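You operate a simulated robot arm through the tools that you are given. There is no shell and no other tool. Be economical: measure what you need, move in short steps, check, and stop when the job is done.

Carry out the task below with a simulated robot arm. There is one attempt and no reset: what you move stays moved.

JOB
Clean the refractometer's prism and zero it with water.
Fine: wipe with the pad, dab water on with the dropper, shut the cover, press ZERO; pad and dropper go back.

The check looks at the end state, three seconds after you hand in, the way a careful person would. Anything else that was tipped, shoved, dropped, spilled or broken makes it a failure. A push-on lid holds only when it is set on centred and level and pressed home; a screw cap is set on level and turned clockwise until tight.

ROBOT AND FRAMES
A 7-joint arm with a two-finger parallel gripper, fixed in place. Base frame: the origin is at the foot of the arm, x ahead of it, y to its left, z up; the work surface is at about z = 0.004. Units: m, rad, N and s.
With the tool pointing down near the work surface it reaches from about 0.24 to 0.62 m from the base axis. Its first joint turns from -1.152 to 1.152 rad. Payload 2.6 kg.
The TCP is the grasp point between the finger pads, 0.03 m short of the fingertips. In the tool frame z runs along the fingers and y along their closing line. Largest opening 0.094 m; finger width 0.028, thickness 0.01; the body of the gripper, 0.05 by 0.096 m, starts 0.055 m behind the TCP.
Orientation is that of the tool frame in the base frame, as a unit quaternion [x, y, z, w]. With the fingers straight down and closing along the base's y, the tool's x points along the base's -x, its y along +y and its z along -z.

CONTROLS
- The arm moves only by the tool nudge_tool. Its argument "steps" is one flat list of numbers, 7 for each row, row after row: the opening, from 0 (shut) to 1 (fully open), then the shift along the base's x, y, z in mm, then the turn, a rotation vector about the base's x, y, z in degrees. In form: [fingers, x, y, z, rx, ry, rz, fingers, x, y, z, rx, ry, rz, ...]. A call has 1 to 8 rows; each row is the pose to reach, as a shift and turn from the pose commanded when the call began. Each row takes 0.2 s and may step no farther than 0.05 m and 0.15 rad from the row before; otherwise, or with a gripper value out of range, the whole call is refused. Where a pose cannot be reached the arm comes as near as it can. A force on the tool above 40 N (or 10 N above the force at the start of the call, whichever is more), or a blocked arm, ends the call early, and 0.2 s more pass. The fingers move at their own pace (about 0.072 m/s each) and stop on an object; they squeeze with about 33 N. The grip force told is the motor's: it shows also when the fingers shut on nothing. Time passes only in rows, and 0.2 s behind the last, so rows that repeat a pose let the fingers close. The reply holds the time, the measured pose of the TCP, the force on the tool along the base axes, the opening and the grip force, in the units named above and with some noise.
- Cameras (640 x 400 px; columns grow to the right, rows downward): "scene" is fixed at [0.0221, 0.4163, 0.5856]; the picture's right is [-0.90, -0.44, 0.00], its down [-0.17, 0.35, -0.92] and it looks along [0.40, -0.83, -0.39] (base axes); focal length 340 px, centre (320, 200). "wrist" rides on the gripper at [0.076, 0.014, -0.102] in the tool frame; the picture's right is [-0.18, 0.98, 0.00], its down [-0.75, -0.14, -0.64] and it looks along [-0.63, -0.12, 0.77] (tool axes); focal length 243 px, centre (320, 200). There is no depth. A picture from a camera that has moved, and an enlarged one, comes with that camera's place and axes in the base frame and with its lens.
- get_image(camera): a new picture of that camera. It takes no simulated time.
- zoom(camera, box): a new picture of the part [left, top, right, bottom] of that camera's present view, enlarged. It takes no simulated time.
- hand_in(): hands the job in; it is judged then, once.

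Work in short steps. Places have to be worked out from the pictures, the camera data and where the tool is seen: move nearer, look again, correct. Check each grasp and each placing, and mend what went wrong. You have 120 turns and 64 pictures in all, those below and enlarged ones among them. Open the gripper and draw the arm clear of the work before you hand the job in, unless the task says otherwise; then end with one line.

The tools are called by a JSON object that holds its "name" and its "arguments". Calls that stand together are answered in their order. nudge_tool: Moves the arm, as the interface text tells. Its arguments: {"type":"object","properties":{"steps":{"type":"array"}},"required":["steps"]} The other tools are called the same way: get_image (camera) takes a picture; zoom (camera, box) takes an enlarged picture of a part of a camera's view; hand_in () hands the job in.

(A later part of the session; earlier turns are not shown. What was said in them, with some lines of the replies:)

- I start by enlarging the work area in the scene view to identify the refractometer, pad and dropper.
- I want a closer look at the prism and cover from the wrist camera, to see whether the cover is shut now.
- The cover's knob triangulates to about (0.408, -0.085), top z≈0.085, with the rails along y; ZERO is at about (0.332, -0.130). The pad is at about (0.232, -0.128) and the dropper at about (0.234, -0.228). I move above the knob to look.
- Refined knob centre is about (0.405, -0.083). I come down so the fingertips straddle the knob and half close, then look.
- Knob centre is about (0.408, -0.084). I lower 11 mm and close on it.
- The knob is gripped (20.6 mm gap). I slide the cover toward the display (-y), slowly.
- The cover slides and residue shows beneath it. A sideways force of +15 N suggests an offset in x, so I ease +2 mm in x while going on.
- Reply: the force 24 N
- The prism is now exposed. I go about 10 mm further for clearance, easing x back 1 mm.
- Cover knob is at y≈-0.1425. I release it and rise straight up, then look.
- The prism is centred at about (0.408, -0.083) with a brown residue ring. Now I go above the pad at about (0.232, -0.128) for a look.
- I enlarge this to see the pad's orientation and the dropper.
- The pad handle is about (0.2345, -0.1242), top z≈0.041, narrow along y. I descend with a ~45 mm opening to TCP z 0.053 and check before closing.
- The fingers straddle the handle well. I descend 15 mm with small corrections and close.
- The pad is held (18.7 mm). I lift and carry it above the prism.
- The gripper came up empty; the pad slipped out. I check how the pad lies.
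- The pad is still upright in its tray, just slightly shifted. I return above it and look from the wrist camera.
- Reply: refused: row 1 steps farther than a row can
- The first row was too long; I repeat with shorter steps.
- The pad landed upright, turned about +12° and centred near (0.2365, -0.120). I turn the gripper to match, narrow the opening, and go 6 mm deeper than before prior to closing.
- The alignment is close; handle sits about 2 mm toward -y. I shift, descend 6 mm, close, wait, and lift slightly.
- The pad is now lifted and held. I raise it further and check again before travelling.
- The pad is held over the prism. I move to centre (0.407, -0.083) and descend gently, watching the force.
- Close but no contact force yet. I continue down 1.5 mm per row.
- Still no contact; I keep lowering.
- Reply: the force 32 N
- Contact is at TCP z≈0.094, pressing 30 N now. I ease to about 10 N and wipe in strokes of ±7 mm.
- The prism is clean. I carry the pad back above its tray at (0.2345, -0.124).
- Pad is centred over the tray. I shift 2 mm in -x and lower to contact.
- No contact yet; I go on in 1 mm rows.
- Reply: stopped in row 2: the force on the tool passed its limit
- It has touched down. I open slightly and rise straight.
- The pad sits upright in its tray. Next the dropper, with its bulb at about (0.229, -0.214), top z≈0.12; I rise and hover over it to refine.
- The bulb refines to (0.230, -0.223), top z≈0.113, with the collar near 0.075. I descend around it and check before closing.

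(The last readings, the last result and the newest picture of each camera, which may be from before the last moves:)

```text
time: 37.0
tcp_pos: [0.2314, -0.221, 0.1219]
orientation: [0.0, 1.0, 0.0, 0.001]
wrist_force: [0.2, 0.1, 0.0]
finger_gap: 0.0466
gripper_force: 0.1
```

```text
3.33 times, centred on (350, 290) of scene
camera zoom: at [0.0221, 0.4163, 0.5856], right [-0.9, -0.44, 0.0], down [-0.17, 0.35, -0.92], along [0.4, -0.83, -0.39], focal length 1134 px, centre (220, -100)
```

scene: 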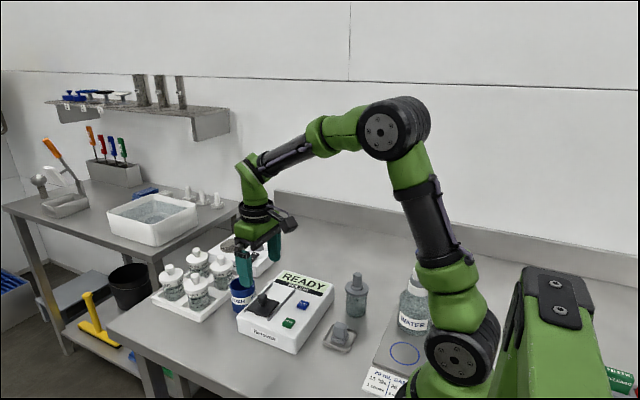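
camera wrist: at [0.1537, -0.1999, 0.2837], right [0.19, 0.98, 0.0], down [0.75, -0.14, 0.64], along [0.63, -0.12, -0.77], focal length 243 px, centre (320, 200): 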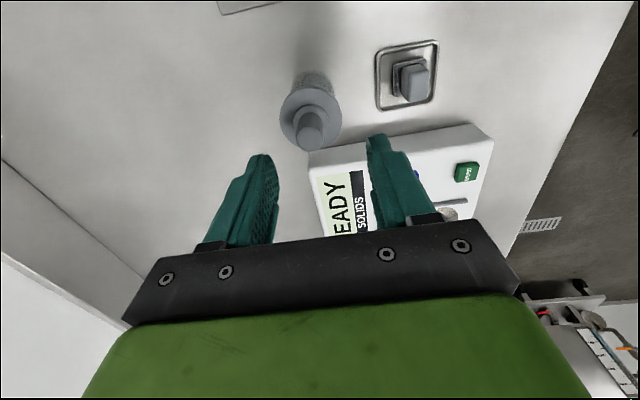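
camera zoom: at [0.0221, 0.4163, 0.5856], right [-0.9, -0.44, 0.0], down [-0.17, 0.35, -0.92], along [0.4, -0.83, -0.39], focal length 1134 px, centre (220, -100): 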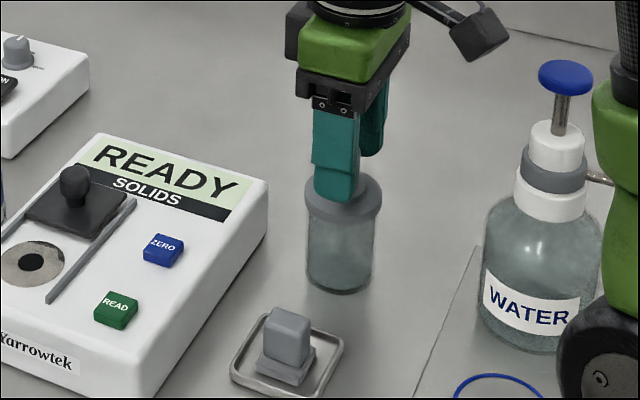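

The fingers straddle the bulb. A small shift to (0.233, -0.2228), descend 8 mm, and close.

{"name": "nudge_tool", "arguments": {"steps": [0.5, 1.5, -1.5, -4, 0, 0, 0, 0.5, 1.5, -1.5, -8, 0, 0, 0, 0, 1.5, -1.5, -8, 0, 0, 0, 0, 1.5, -1.5, -8, 0, 0, 0, 0, 1.5, -1.5, -8, 0, 0, 0, 0, 1.5, -1.5, -8, 0, 0, 0]}}

{"name": "nudge_tool", "arguments": {"steps": [0, 0, 0, 4, 0, 0, 0, 0, 0, 0, 10, 0, 0, 0, 0, 0, 0, 18, 0, 0, 0]}}

{"name": "zoom", "arguments": {"camera": "scene", "box": [290, 230, 410, 350]}}

```text
time: 38.4
tcp_pos: [0.23, -0.2218, 0.1152]
orientation: [0.001, 1.0, -0.001, 0.002]
wrist_force: [-0.3, -0.9, -0.4]
finger_gap: 0.0198
gripper_force: 33.4
```

```text
time: 39.2
tcp_pos: [0.2308, -0.2201, 0.1333]
orientation: [0.001, 1.0, 0.0, 0.001]
wrist_force: [-0.3, 0.5, -0.2]
finger_gap: 0.0199
gripper_force: 32.9
```

```text
3.33 times, centred on (350, 290) of scene
camera zoom: at [0.0221, 0.4163, 0.5856], right [-0.9, -0.44, 0.0], down [-0.17, 0.35, -0.92], along [0.4, -0.83, -0.39], focal length 1134 px, centre (220, -100)
```

zoom: 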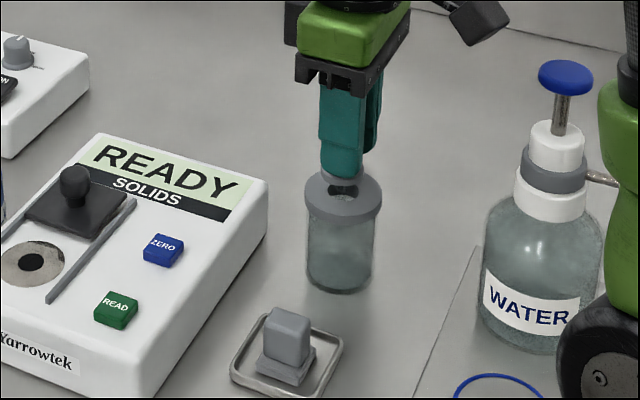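

The dropper is lifting out of the bottle, bottle still standing. I raise it straight up until the tip is clear.

{"name": "nudge_tool", "arguments": {"steps": [0, 0, 0, 12, 0, 0, 0, 0, 0, 0, 27, 0, 0, 0, 0, 0, 0, 45, 0, 0, 0, 0, 0, 0, 63, 0, 0, 0, 0, 0, 0, 81, 0, 0, 0, 0, 0, 0, 95, 0, 0, 0]}}

{"name": "zoom", "arguments": {"camera": "scene", "box": [270, 170, 430, 330]}}

```text
time: 40.6
tcp_pos: [0.2318, -0.2218, 0.2295]
orientation: [0.002, 1.0, 0.0, 0.001]
wrist_force: [0.1, 0.3, 0.0]
finger_gap: 0.0201
gripper_force: 32.9
```

```text
2.50 times, centred on (350, 250) of scene
camera zoom: at [0.0221, 0.4163, 0.5856], right [-0.9, -0.44, 0.0], down [-0.17, 0.35, -0.92], along [0.4, -0.83, -0.39], focal length 850 px, centre (245, 75)
```

zoom: 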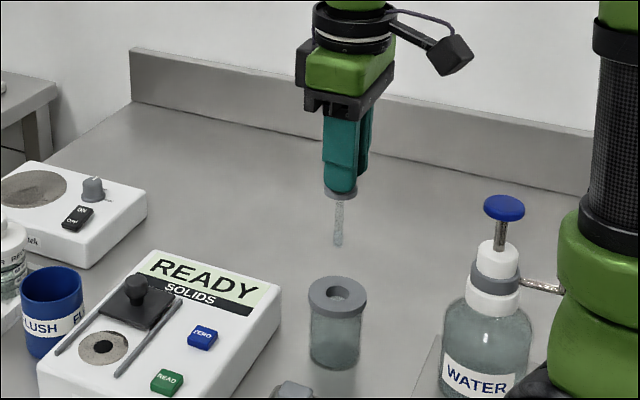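

The dropper is out, with its tip about 97 mm below the TCP. I carry it high over to the prism at (0.4075, -0.083).

{"name": "nudge_tool", "arguments": {"steps": [0, 10, 8, 0, 0, 0, 0, 0, 32, 26, 0, 0, 0, 0, 0, 58, 46, 0, 0, 0, 0, 0, 84, 66, 0, 0, 0, 0, 0, 110, 86, 0, 0, 0, 0, 0, 136, 107, 0, 0, 0, 0, 0, 160, 126, 0, 0, 0, 0, 0, 175.5, 139, 0, 0, 0, 0]}}

{"name": "nudge_tool", "arguments": {"steps": [0, 0, 0, -10, 0, 0, 0, 0, 0, 0, -25, 0, 0, 0, 0, 0, 0, -40, 0, 0, 0, 0, 0, 0, -55, 0, 0, 0, 0, 0, 0, -60, 0, 0, 0]}}

{"name": "zoom", "arguments": {"camera": "scene", "box": [220, 230, 340, 340]}}

{"name": "zoom", "arguments": {"camera": "wrist", "box": [220, 60, 420, 220]}}

```text
time: 42.4
tcp_pos: [0.4073, -0.0808, 0.2294]
orientation: [0.0, 1.0, 0.0, 0.0]
wrist_force: [0.5, 0.5, 0.6]
finger_gap: 0.0197
gripper_force: 33.3
```

```text
time: 43.6
tcp_pos: [0.4059, -0.0819, 0.1671]
orientation: [0.001, 1.0, 0.0, -0.001]
wrist_force: [0.0, 0.3, -0.6]
finger_gap: 0.02
gripper_force: 33.4
```

```text
3.64 times, centred on (280, 285) of scene
camera zoom: at [0.0221, 0.4163, 0.5856], right [-0.9, -0.44, 0.0], down [-0.17, 0.35, -0.92], along [0.4, -0.83, -0.39], focal length 1236 px, centre (466, -109)
```

zoom: 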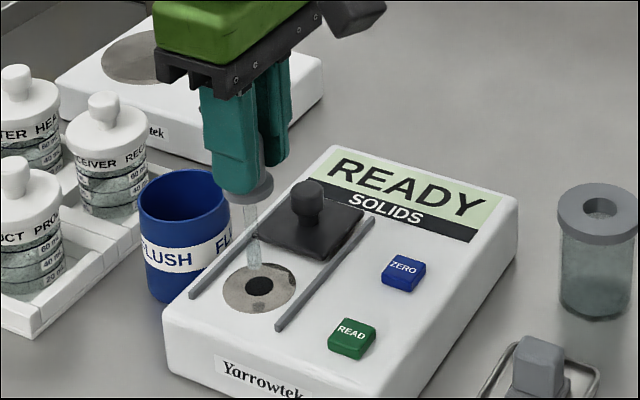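

```text
2.50 times, centred on (320, 140) of wrist
camera zoom: at [0.3308, -0.0665, 0.2707], right [0.19, 0.98, 0.0], down [0.75, -0.14, 0.64], along [0.63, -0.12, -0.77], focal length 606 px, centre (320, 350)
```

zoom: 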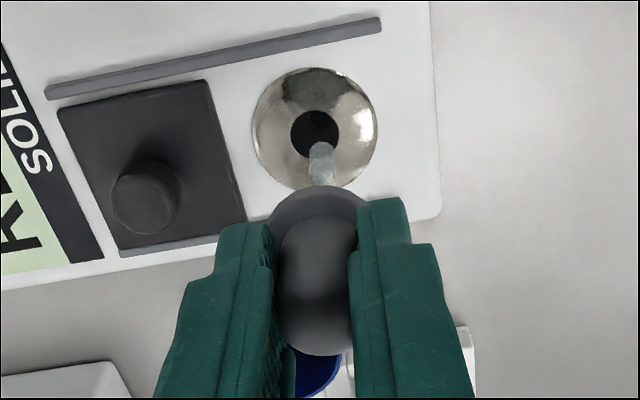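

The tip is just above the prism, about 2 mm toward +y of centre. I correct and lower gently to touch.

{"name": "nudge_tool", "arguments": {"steps": [0, 0, -2, -4, 0, 0, 0, 0, 0, -2, -8, 0, 0, 0, 0, 0, -2, -10, 0, 0, 0]}}

{"name": "nudge_tool", "arguments": {"steps": [0, 0, 0, -1, 0, 0, 0, 0, 0, 0, -2, 0, 0, 0]}}

{"name": "zoom", "arguments": {"camera": "scene", "box": [230, 260, 310, 340]}}

```text
time: 44.4
tcp_pos: [0.4063, -0.0842, 0.1591]
orientation: [0.0, 1.0, 0.0, 0.001]
wrist_force: [1.0, 0.6, 0.6]
finger_gap: 0.0197
gripper_force: 32.7
```

```text
time: 45.0
tcp_pos: [0.4057, -0.0842, 0.1562]
orientation: [0.001, 1.0, 0.0, 0.001]
wrist_force: [0.8, -0.5, -0.1]
finger_gap: 0.0199
gripper_force: 33.0
```

```text
5.00 times, centred on (270, 300) of scene
camera zoom: at [0.0221, 0.4163, 0.5856], right [-0.9, -0.44, 0.0], down [-0.17, 0.35, -0.92], along [0.4, -0.83, -0.39], focal length 1700 px, centre (570, -300)
```

zoom: 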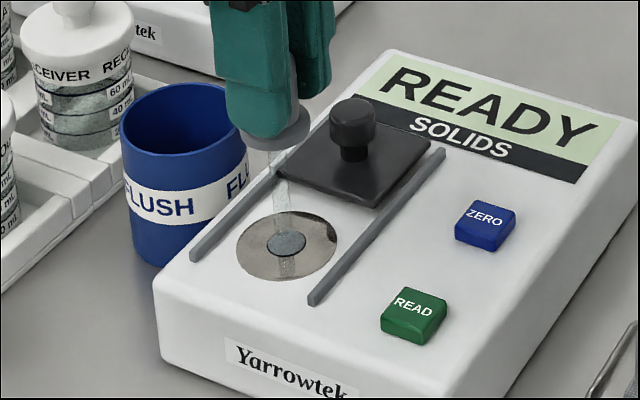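

The prism face now shows water over it, so the dab worked. I lift straight up and look again.

{"name": "nudge_tool", "arguments": {"steps": [0, 0, 0, 0, 0, 0, 0, 0, 0, 0, 8, 0, 0, 0, 0, 0, 0, 25, 0, 0, 0, 0, 0, 0, 45, 0, 0, 0, 0, 0, 0, 65, 0, 0, 0, 0, 0, 0, 73, 0, 0, 0]}}

{"name": "zoom", "arguments": {"camera": "scene", "box": [230, 260, 310, 340]}}

```text
time: 46.4
tcp_pos: [0.4056, -0.0849, 0.2289]
orientation: [0.001, 1.0, 0.0, -0.001]
wrist_force: [-0.2, -0.3, 0.0]
finger_gap: 0.0199
gripper_force: 32.8
```

```text
5.00 times, centred on (270, 300) of scene
camera zoom: at [0.0221, 0.4163, 0.5856], right [-0.9, -0.44, 0.0], down [-0.17, 0.35, -0.92], along [0.4, -0.83, -0.39], focal length 1700 px, centre (570, -300)
```

zoom: 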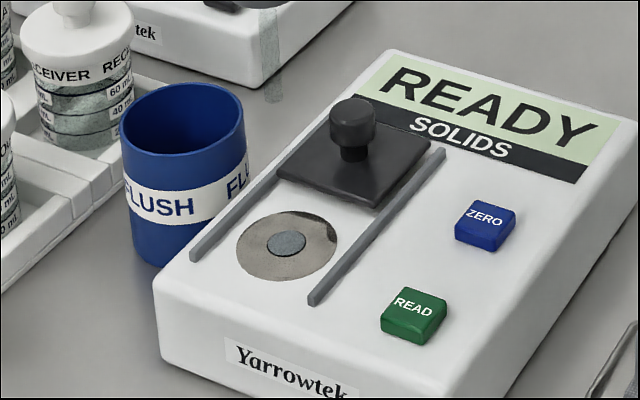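

Water stays on the prism. I return the dropper along the exact reverse path to above its bottle (−175.5, −137 mm).

{"name": "nudge_tool", "arguments": {"steps": [0, -12, -9, 0, 0, 0, 0, 0, -36, -28, 0, 0, 0, 0, 0, -62, -48, 0, 0, 0, 0, 0, -88, -69, 0, 0, 0, 0, 0, -114, -89, 0, 0, 0, 0, 0, -140, -109, 0, 0, 0, 0, 0, -164, -128, 0, 0, 0, 0, 0, -175.5, -137, 0, 0, 0, 0]}}

{"name": "nudge_tool", "arguments": {"steps": [0, 0, 0, -6, 0, 0, 0, 0, 0, 0, -14, 0, 0, 0, 0, 0, 0, -24, 0, 0, 0, 0, 0, 0, -30, 0, 0, 0, 0, 0, 0, -30, 0, 0, 0]}}

{"name": "zoom", "arguments": {"camera": "scene", "box": [300, 200, 400, 320]}}

{"name": "zoom", "arguments": {"camera": "wrist", "box": [220, 40, 420, 220]}}

```text
time: 48.2
tcp_pos: [0.2325, -0.2209, 0.2314]
orientation: [-0.001, 1.0, -0.001, 0.0]
wrist_force: [-0.6, 0.1, -0.2]
finger_gap: 0.0197
gripper_force: 33.2
```

```text
time: 49.4
tcp_pos: [0.2326, -0.221, 0.1998]
orientation: [0.001, 1.0, 0.0, 0.002]
wrist_force: [0.2, 0.7, -0.4]
finger_gap: 0.0198
gripper_force: 33.1
```

```text
3.33 times, centred on (350, 260) of scene
camera zoom: at [0.0221, 0.4163, 0.5856], right [-0.9, -0.44, 0.0], down [-0.17, 0.35, -0.92], along [0.4, -0.83, -0.39], focal length 1134 px, centre (220, 0)
```

zoom: 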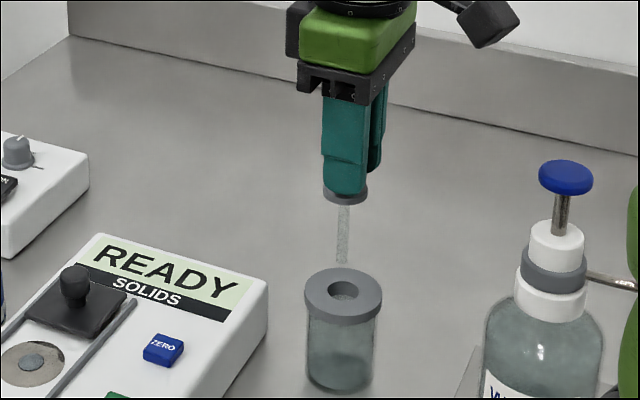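

```text
2.22 times, centred on (320, 130) of wrist
camera zoom: at [0.1565, -0.2053, 0.3017], right [0.19, 0.98, 0.0], down [0.75, -0.14, 0.64], along [0.63, -0.12, -0.77], focal length 539 px, centre (320, 356)
```

zoom: 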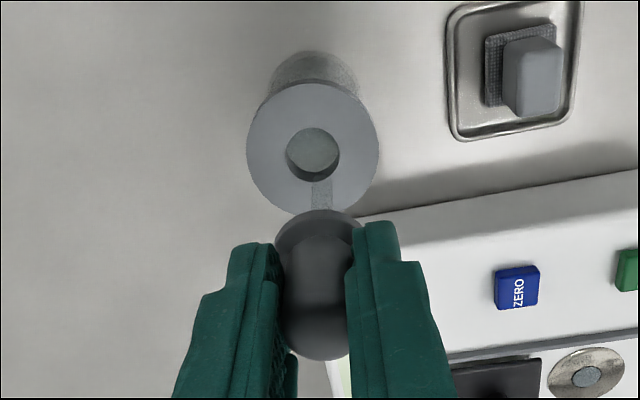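

The tip lines up with the bottle's hole in the scene view and the pose matches the original lift. I lower until the tip is inside and check.

{"name": "nudge_tool", "arguments": {"steps": [0, 0, 0, -8, 0, 0, 0, 0, 0, 0, -18, 0, 0, 0, 0, 0, 0, -28, 0, 0, 0]}}

{"name": "zoom", "arguments": {"camera": "wrist", "box": [220, 40, 420, 220]}}

```text
time: 50.2
tcp_pos: [0.2307, -0.2213, 0.1709]
orientation: [0.001, 1.0, 0.001, 0.001]
wrist_force: [-0.3, -0.2, 0.0]
finger_gap: 0.0199
gripper_force: 33.3
```

```text
2.22 times, centred on (320, 130) of wrist
camera zoom: at [0.1553, -0.2049, 0.2741], right [0.19, 0.98, 0.0], down [0.75, -0.14, 0.64], along [0.63, -0.12, -0.77], focal length 539 px, centre (320, 356)
```

zoom: 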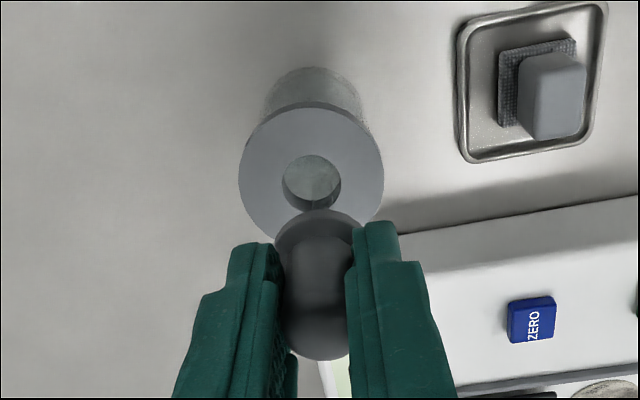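

No contact force; the stem enters the hole hidden behind the bulb's flange. I continue slowly while watching the force.

{"name": "nudge_tool", "arguments": {"steps": [0, 0, 0, -6, 0, 0, 0, 0, 0, 0, -13, 0, 0, 0, 0, 0, 0, -20, 0, 0, 0]}}

{"name": "zoom", "arguments": {"camera": "scene", "box": [300, 220, 400, 340]}}

```text
time: 51.0
tcp_pos: [0.2319, -0.2213, 0.1511]
orientation: [0.0, 1.0, 0.001, 0.0]
wrist_force: [0.6, 0.4, -0.7]
finger_gap: 0.0195
gripper_force: 32.8
```

```text
3.33 times, centred on (350, 280) of scene
camera zoom: at [0.0221, 0.4163, 0.5856], right [-0.9, -0.44, 0.0], down [-0.17, 0.35, -0.92], along [0.4, -0.83, -0.39], focal length 1134 px, centre (220, -67)
```

zoom: 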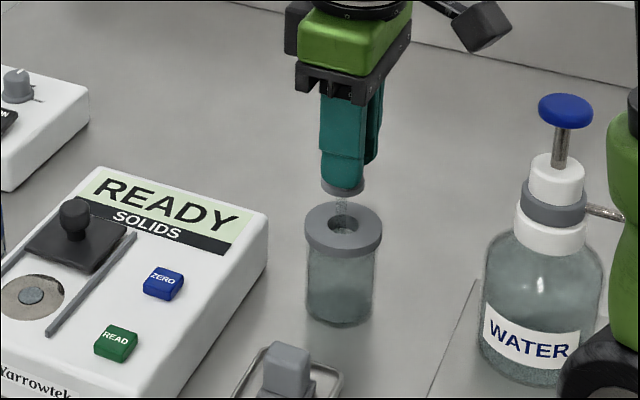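

The stem is inside the hole. I lower the remaining ~36 mm, slowing near the end.

{"name": "nudge_tool", "arguments": {"steps": [0, 0, 0, -8, 0, 0, 0, 0, 0, 0, -16, 0, 0, 0, 0, 0, 0, -24, 0, 0, 0, 0, 0, 0, -30, 0, 0, 0, 0, 0, 0, -33, 0, 0, 0]}}

{"name": "nudge_tool", "arguments": {"steps": [0, 0, 0, -1, 0, 0, 0, 0, 0, 0, -2, 0, 0, 0]}}

{"name": "zoom", "arguments": {"camera": "scene", "box": [300, 220, 400, 340]}}

```text
time: 52.2
tcp_pos: [0.2296, -0.2205, 0.1186]
orientation: [0.001, 1.0, 0.0, 0.001]
wrist_force: [0.3, -0.4, -0.2]
finger_gap: 0.02
gripper_force: 32.7
```

```text
time: 52.8
tcp_pos: [0.2306, -0.2217, 0.1156]
orientation: [0.0, 1.0, 0.001, 0.0]
wrist_force: [0.5, 0.1, 0.6]
finger_gap: 0.0197
gripper_force: 32.8
```

```text
3.33 times, centred on (350, 280) of scene
camera zoom: at [0.0221, 0.4163, 0.5856], right [-0.9, -0.44, 0.0], down [-0.17, 0.35, -0.92], along [0.4, -0.83, -0.39], focal length 1134 px, centre (220, -67)
```

zoom: 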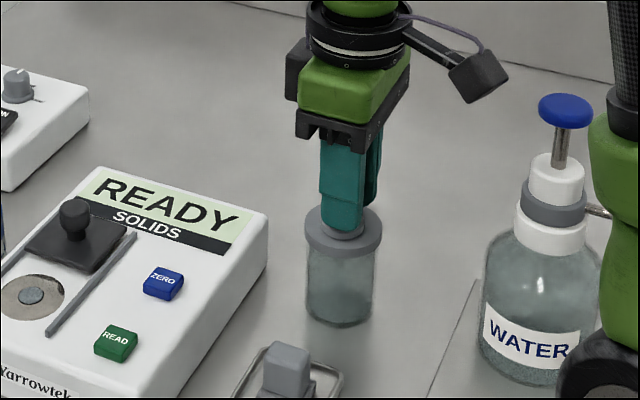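

One more millimetre down toward contact, then open and rise.

{"name": "nudge_tool", "arguments": {"steps": [0, 0, 0, -0.7, 0, 0, 0, 0, 0, 0, -1.4, 0, 0, 0]}}

{"name": "nudge_tool", "arguments": {"steps": [0.45, 0, 0, 0, 0, 0, 0, 0.45, 0, 0, 0, 0, 0, 0, 0.45, 0, 0, 5, 0, 0, 0, 0.45, 0, 0, 30, 0, 0, 0, 0.45, 0, 0, 65, 0, 0, 0, 0.45, 0, 0, 100, 0, 0, 0]}}

{"name": "zoom", "arguments": {"camera": "scene", "box": [300, 220, 400, 340]}}

```text
time: 53.4
tcp_pos: [0.2312, -0.2214, 0.1154]
orientation: [0.002, 1.0, -0.001, 0.001]
wrist_force: [0.1, 1.7, 5.4]
finger_gap: 0.0197
gripper_force: 32.9
```

```text
time: 54.8
tcp_pos: [0.2327, -0.2216, 0.2165]
orientation: [0.001, 1.0, 0.0, 0.001]
wrist_force: [0.4, -0.8, 0.4]
finger_gap: 0.0426
gripper_force: 0.0
```

```text
3.33 times, centred on (350, 280) of scene
camera zoom: at [0.0221, 0.4163, 0.5856], right [-0.9, -0.44, 0.0], down [-0.17, 0.35, -0.92], along [0.4, -0.83, -0.39], focal length 1134 px, centre (220, -67)
```

zoom: 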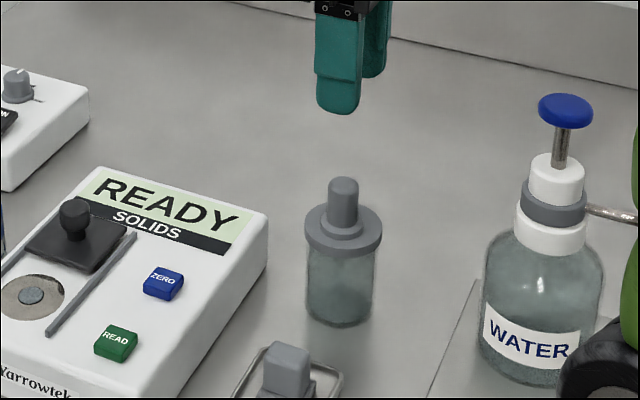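

The dropper is seated back in its bottle. Now I go to the cover's knob at (0.4075, -0.1425).

{"name": "nudge_tool", "arguments": {"steps": [0.5, 30, 14, 0, 0, 0, 0, 0.5, 70, 32, 0, 0, 0, 0, 0.5, 110, 50, 0, 0, 0, 0, 0.5, 150, 68, 0, 0, 0, 0, 0.5, 176, 79, 0, 0, 0, 0, 0.5, 176, 79, -45, 0, 0, 0, 0.5, 176, 79, -85, 0, 0, 0]}}

{"name": "get_image", "arguments": {"camera": "wrist"}}

```text
time: 56.4
tcp_pos: [0.4056, -0.14, 0.1308]
orientation: [0.001, 1.0, 0.0, 0.001]
wrist_force: [-0.1, 0.2, -0.1]
finger_gap: 0.0469
gripper_force: 0.1
```

```text
12 pictures are left
camera wrist: at [0.3302, -0.1237, 0.2331], right [0.19, 0.98, 0.0], down [0.75, -0.14, 0.64], along [0.63, -0.12, -0.77], focal length 243 px, centre (320, 200)
```

wrist: 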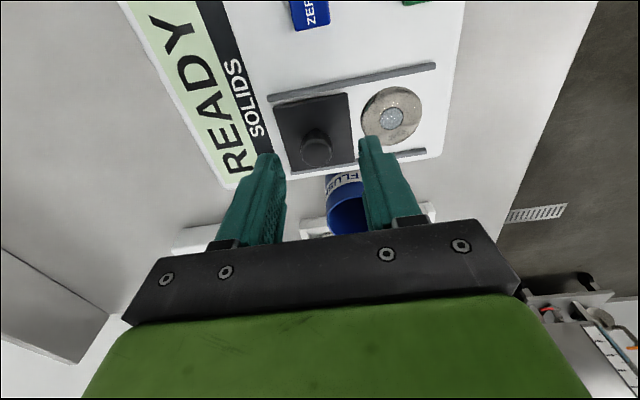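

The knob is between the fingers. I lower to grip height, close and wait.

{"name": "nudge_tool", "arguments": {"steps": [0.45, 2, -1, -15, 0, 0, 0, 0.45, 2, -1, -32, 0, 0, 0, 0.1, 2, -1, -32, 0, 0, 0, 0.1, 2, -1, -32, 0, 0, 0, 0.1, 2, -1, -32, 0, 0, 0]}}

```text
time: 57.6
tcp_pos: [0.4081, -0.1424, 0.0986]
orientation: [0.001, 1.0, 0.0, 0.0]
wrist_force: [0.4, -0.3, -3.5]
finger_gap: 0.0205
gripper_force: 45.3
```

Gripped (20.5 mm). I slide the cover +y back toward its first place at y≈-0.084.

{"name": "nudge_tool", "arguments": {"steps": [0.1, 0, 6, 0, 0, 0, 0, 0.1, 0, 14, 0, 0, 0, 0, 0.1, 0, 22, 0, 0, 0, 0, 0.1, 0, 30, 0, 0, 0, 0]}}

{"name": "nudge_tool", "arguments": {"steps": [0.1, 0, 8, 0, 0, 0, 0, 0.1, 0, 16, 0, 0, 0, 0, 0.1, 0, 24, 0, 0, 0, 0, 0.1, 0, 27, 0, 0, 0, 0]}}

```text
time: 58.6
tcp_pos: [0.4075, -0.1131, 0.0994]
orientation: [0.001, 1.0, 0.0, 0.001]
wrist_force: [-5.5, -0.9, 9.1]
finger_gap: 0.0208
gripper_force: 45.1
```

```text
time: 59.6
tcp_pos: [0.4073, -0.0848, 0.0982]
orientation: [0.001, 1.0, 0.0, 0.0]
wrist_force: [-13.6, -0.1, 21.4]
finger_gap: 0.0205
gripper_force: 45.0
```

It is near the starting place. I push up to 2 mm more to feel for the end stop.

{"name": "nudge_tool", "arguments": {"steps": [0.1, 0, 1, 0, 0, 0, 0, 0.1, 0, 2, 0, 0, 0, 0]}}

{"name": "zoom", "arguments": {"camera": "scene", "box": [230, 240, 330, 350]}}

```text
time: 60.2
tcp_pos: [0.4074, -0.0841, 0.0995]
orientation: [0.002, 1.0, -0.001, 0.0]
wrist_force: [-20.7, -5.5, 31.0]
finger_gap: 0.0206
gripper_force: 45.0
```

```text
3.64 times, centred on (280, 295) of scene
camera zoom: at [0.0219, 0.4164, 0.5856], right [-0.9, -0.44, 0.0], down [-0.17, 0.35, -0.92], along [0.4, -0.83, -0.39], focal length 1236 px, centre (466, -146)
```

zoom: 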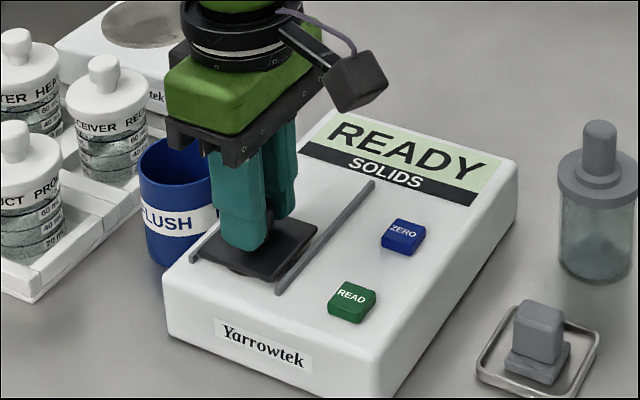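

The cover stopped at its end and stayed, so it is shut. I release, rise, and close the fingers over ZERO at about (0.331, -0.131, top z≈0.06).

{"name": "nudge_tool", "arguments": {"steps": [0.5, 0, -1, 0, 0, 0, 0, 0.5, 0, -1, 0, 0, 0, 0, 0.5, 0, -1, 25, 0, 0, 0, 0.5, 0, -1, 60, 0, 0, 0, 0.2, -35, -21, 60, 0, 0, 0, 0, -76, -47, 60, 0, 0, 0, 0, -76, -47, 40, 0, 0, 0, 0, -76, -47, 30, 0, 0, 0]}}

{"name": "get_image", "arguments": {"camera": "wrist"}}

{"name": "zoom", "arguments": {"camera": "scene", "box": [230, 230, 340, 340]}}

```text
time: 62.0
tcp_pos: [0.3331, -0.1305, 0.1281]
orientation: [-0.001, 1.0, 0.0, 0.001]
wrist_force: [-0.8, 0.3, 0.1]
finger_gap: 0.0
gripper_force: 33.4
```

```text
10 pictures are left
camera wrist: at [0.2581, -0.1144, 0.2307], right [0.18, 0.98, 0.0], down [0.75, -0.14, 0.64], along [0.63, -0.12, -0.77], focal length 243 px, centre (320, 200)
```

wrist: 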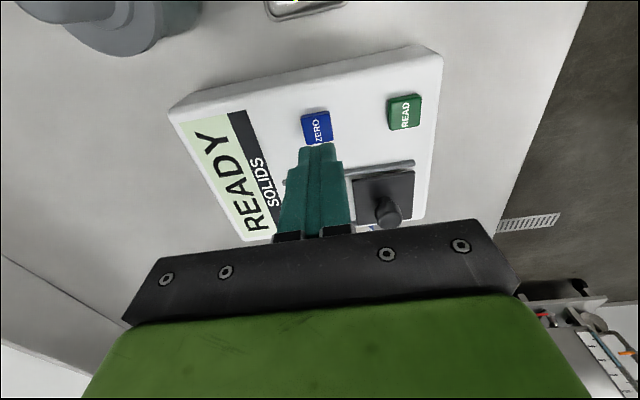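

```text
3.64 times, centred on (285, 285) of scene
camera zoom: at [0.0221, 0.4163, 0.5856], right [-0.9, -0.44, 0.0], down [-0.17, 0.35, -0.92], along [0.4, -0.83, -0.39], focal length 1236 px, centre (447, -109)
```

zoom: 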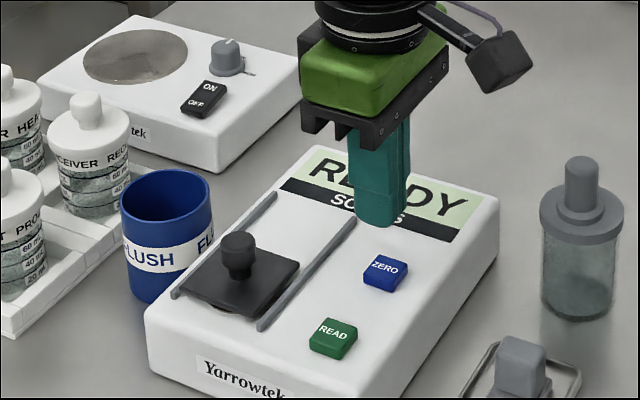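

The fingertips are nearly over ZERO (0.330, -0.130). I shift 2 mm and descend, then press in small steps.

{"name": "nudge_tool", "arguments": {"steps": [0, -2, 0, -15, 0, 0, 0, 0, -2, 0, -28, 0, 0, 0, 0, -2, 0, -34, 0, 0, 0]}}

{"name": "nudge_tool", "arguments": {"steps": [0, 0, 0, -1, 0, 0, 0, 0, 0, 0, -2, 0, 0, 0]}}

{"name": "nudge_tool", "arguments": {"steps": [0, 0, 0, -1, 0, 0, 0, 0, 0, 0, -2, 0, 0, 0]}}

```text
time: 62.8
tcp_pos: [0.3308, -0.1306, 0.0942]
orientation: [0.001, 1.0, 0.0, 0.0]
wrist_force: [1.7, 0.2, 0.5]
finger_gap: 0.0
gripper_force: 32.8
```

```text
time: 63.4
tcp_pos: [0.33, -0.1304, 0.0917]
orientation: [0.002, 1.0, 0.001, 0.0]
wrist_force: [-0.3, 0.1, -0.1]
finger_gap: 0.0
gripper_force: 33.1
```

```text
time: 64.0
tcp_pos: [0.3303, -0.1302, 0.09]
orientation: [0.001, 1.0, 0.0, 0.001]
wrist_force: [-0.2, 0.7, -0.5]
finger_gap: 0.0
gripper_force: 32.9
```

Not yet in contact; I keep going in 1 mm rows.

{"name": "nudge_tool", "arguments": {"steps": [0, 0, 0, -1, 0, 0, 0, 0, 0, 0, -2, 0, 0, 0]}}

{"name": "nudge_tool", "arguments": {"steps": [0, 0, 0, -1, 0, 0, 0, 0, 0, 0, -1.5, 0, 0, 0]}}

{"name": "zoom", "arguments": {"camera": "scene", "box": [230, 230, 340, 340]}}

```text
time: 64.6
tcp_pos: [0.3294, -0.1308, 0.0873]
orientation: [0.001, 1.0, 0.0, 0.0]
wrist_force: [0.3, -0.4, 0.5]
finger_gap: 0.0001
gripper_force: 33.2
```

```text
time: 65.2
tcp_pos: [0.33, -0.1315, 0.0861]
orientation: [0.0, 1.0, 0.0, 0.002]
wrist_force: [1.5, 0.6, 1.2]
finger_gap: 0.0003
gripper_force: 33.3
```

```text
3.64 times, centred on (285, 285) of scene
camera zoom: at [0.0221, 0.4163, 0.5856], right [-0.9, -0.44, 0.0], down [-0.17, 0.35, -0.92], along [0.4, -0.83, -0.39], focal length 1236 px, centre (447, -109)
```

zoom: 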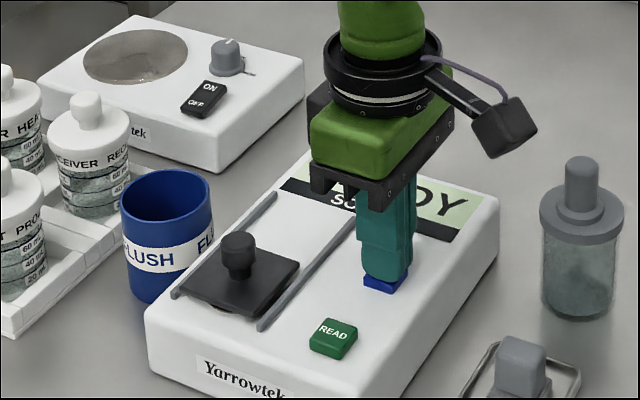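

Just touching. I press on down.

{"name": "nudge_tool", "arguments": {"steps": [0, 0, 0, -1, 0, 0, 0, 0, 0, 0, -2, 0, 0, 0]}}

{"name": "nudge_tool", "arguments": {"steps": [0, 0, 0, -1, 0, 0, 0, 0, 0, 0, -1.5, 0, 0, 0]}}

```text
time: 65.8
tcp_pos: [0.331, -0.1316, 0.0851]
orientation: [0.0, 1.0, 0.0, 0.001]
wrist_force: [-0.8, -0.4, 1.8]
finger_gap: 0.0001
gripper_force: 33.3
```

```text
time: 66.4
tcp_pos: [0.3302, -0.1318, 0.0832]
orientation: [0.001, 1.0, 0.0, 0.001]
wrist_force: [-1.0, -2.0, 7.0]
finger_gap: 0.0
gripper_force: 33.1
```

Force is now rising at the bottom of the button's travel; one last millimetre, hold, then rise and read the display.

{"name": "nudge_tool", "arguments": {"steps": [0, 0, 0, -0.7, 0, 0, 0, 0, 0, 0, -0.7, 0, 0, 0]}}

{"name": "nudge_tool", "arguments": {"steps": [0, 0, 0, 5, 0, 0, 0, 0, 0, 0, 30, 0, 0, 0, 0, 0, 0, 70, 0, 0, 0, 0, -20, 0, 115, 0, 0, 0, 0.3, -40, 0, 155, 0, 0, 0]}}

{"name": "zoom", "arguments": {"camera": "scene", "box": [220, 230, 370, 350]}}

```text
time: 67.0
tcp_pos: [0.3306, -0.1315, 0.0817]
orientation: [0.001, 1.0, 0.0, 0.001]
wrist_force: [-2.6, -1.3, 10.8]
finger_gap: 0.0001
gripper_force: 32.7
```

```text
time: 68.2
tcp_pos: [0.2901, -0.1308, 0.2396]
orientation: [0.0, 1.0, 0.001, 0.0]
wrist_force: [0.1, -0.8, 0.2]
finger_gap: 0.0281
gripper_force: 0.0
```

```text
3.33 times, centred on (295, 290) of scene
camera zoom: at [0.0221, 0.4163, 0.5856], right [-0.9, -0.44, 0.0], down [-0.17, 0.35, -0.92], along [0.4, -0.83, -0.39], focal length 1134 px, centre (403, -100)
```

zoom: 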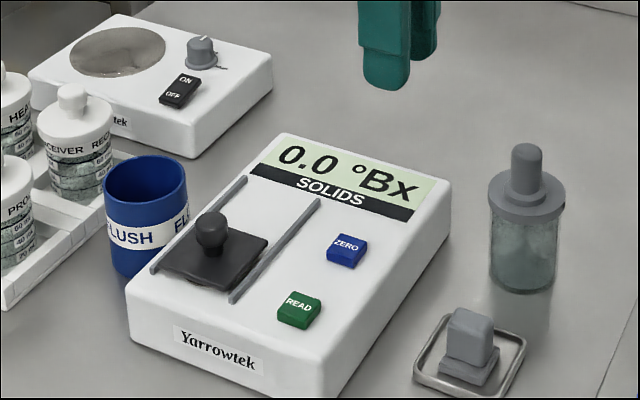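

The display reads 0.0 °Bx, the cover is shut, and pad and dropper are back. I open the gripper, draw up clear, and take a last look.

{"name": "nudge_tool", "arguments": {"steps": [1, 10, 10, 40, 0, 0, 0, 1, 25, 25, 80, 0, 0, 0, 1, 40, 40, 115, 0, 0, 0, 1, 40, 40, 115, 0, 0, 0, 1, 40, 40, 115, 0, 0, 0]}}

{"name": "get_image", "arguments": {"camera": "scene"}}

```text
time: 69.4
tcp_pos: [0.329, -0.0912, 0.3551]
orientation: [0.001, 1.0, 0.0, 0.001]
wrist_force: [0.0, -0.4, 0.5]
finger_gap: 0.0942
gripper_force: 0.0
```

```text
6 pictures are left
```

scene: 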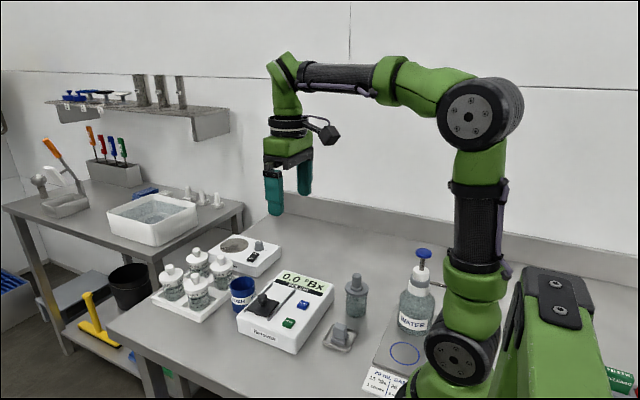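

Everything is in place and the arm is clear, so I hand in.

{"name": "hand_in", "arguments": {}}

```text
The job is handed in.
```

The refractometer is zeroed: I wiped the prism, dabbed water on it, shut the cover and pressed ZERO, and it reads 0.0 °Bx; the pad (which slipped from the gripper once and landed upright in its tray) and the dropper are back in their places.
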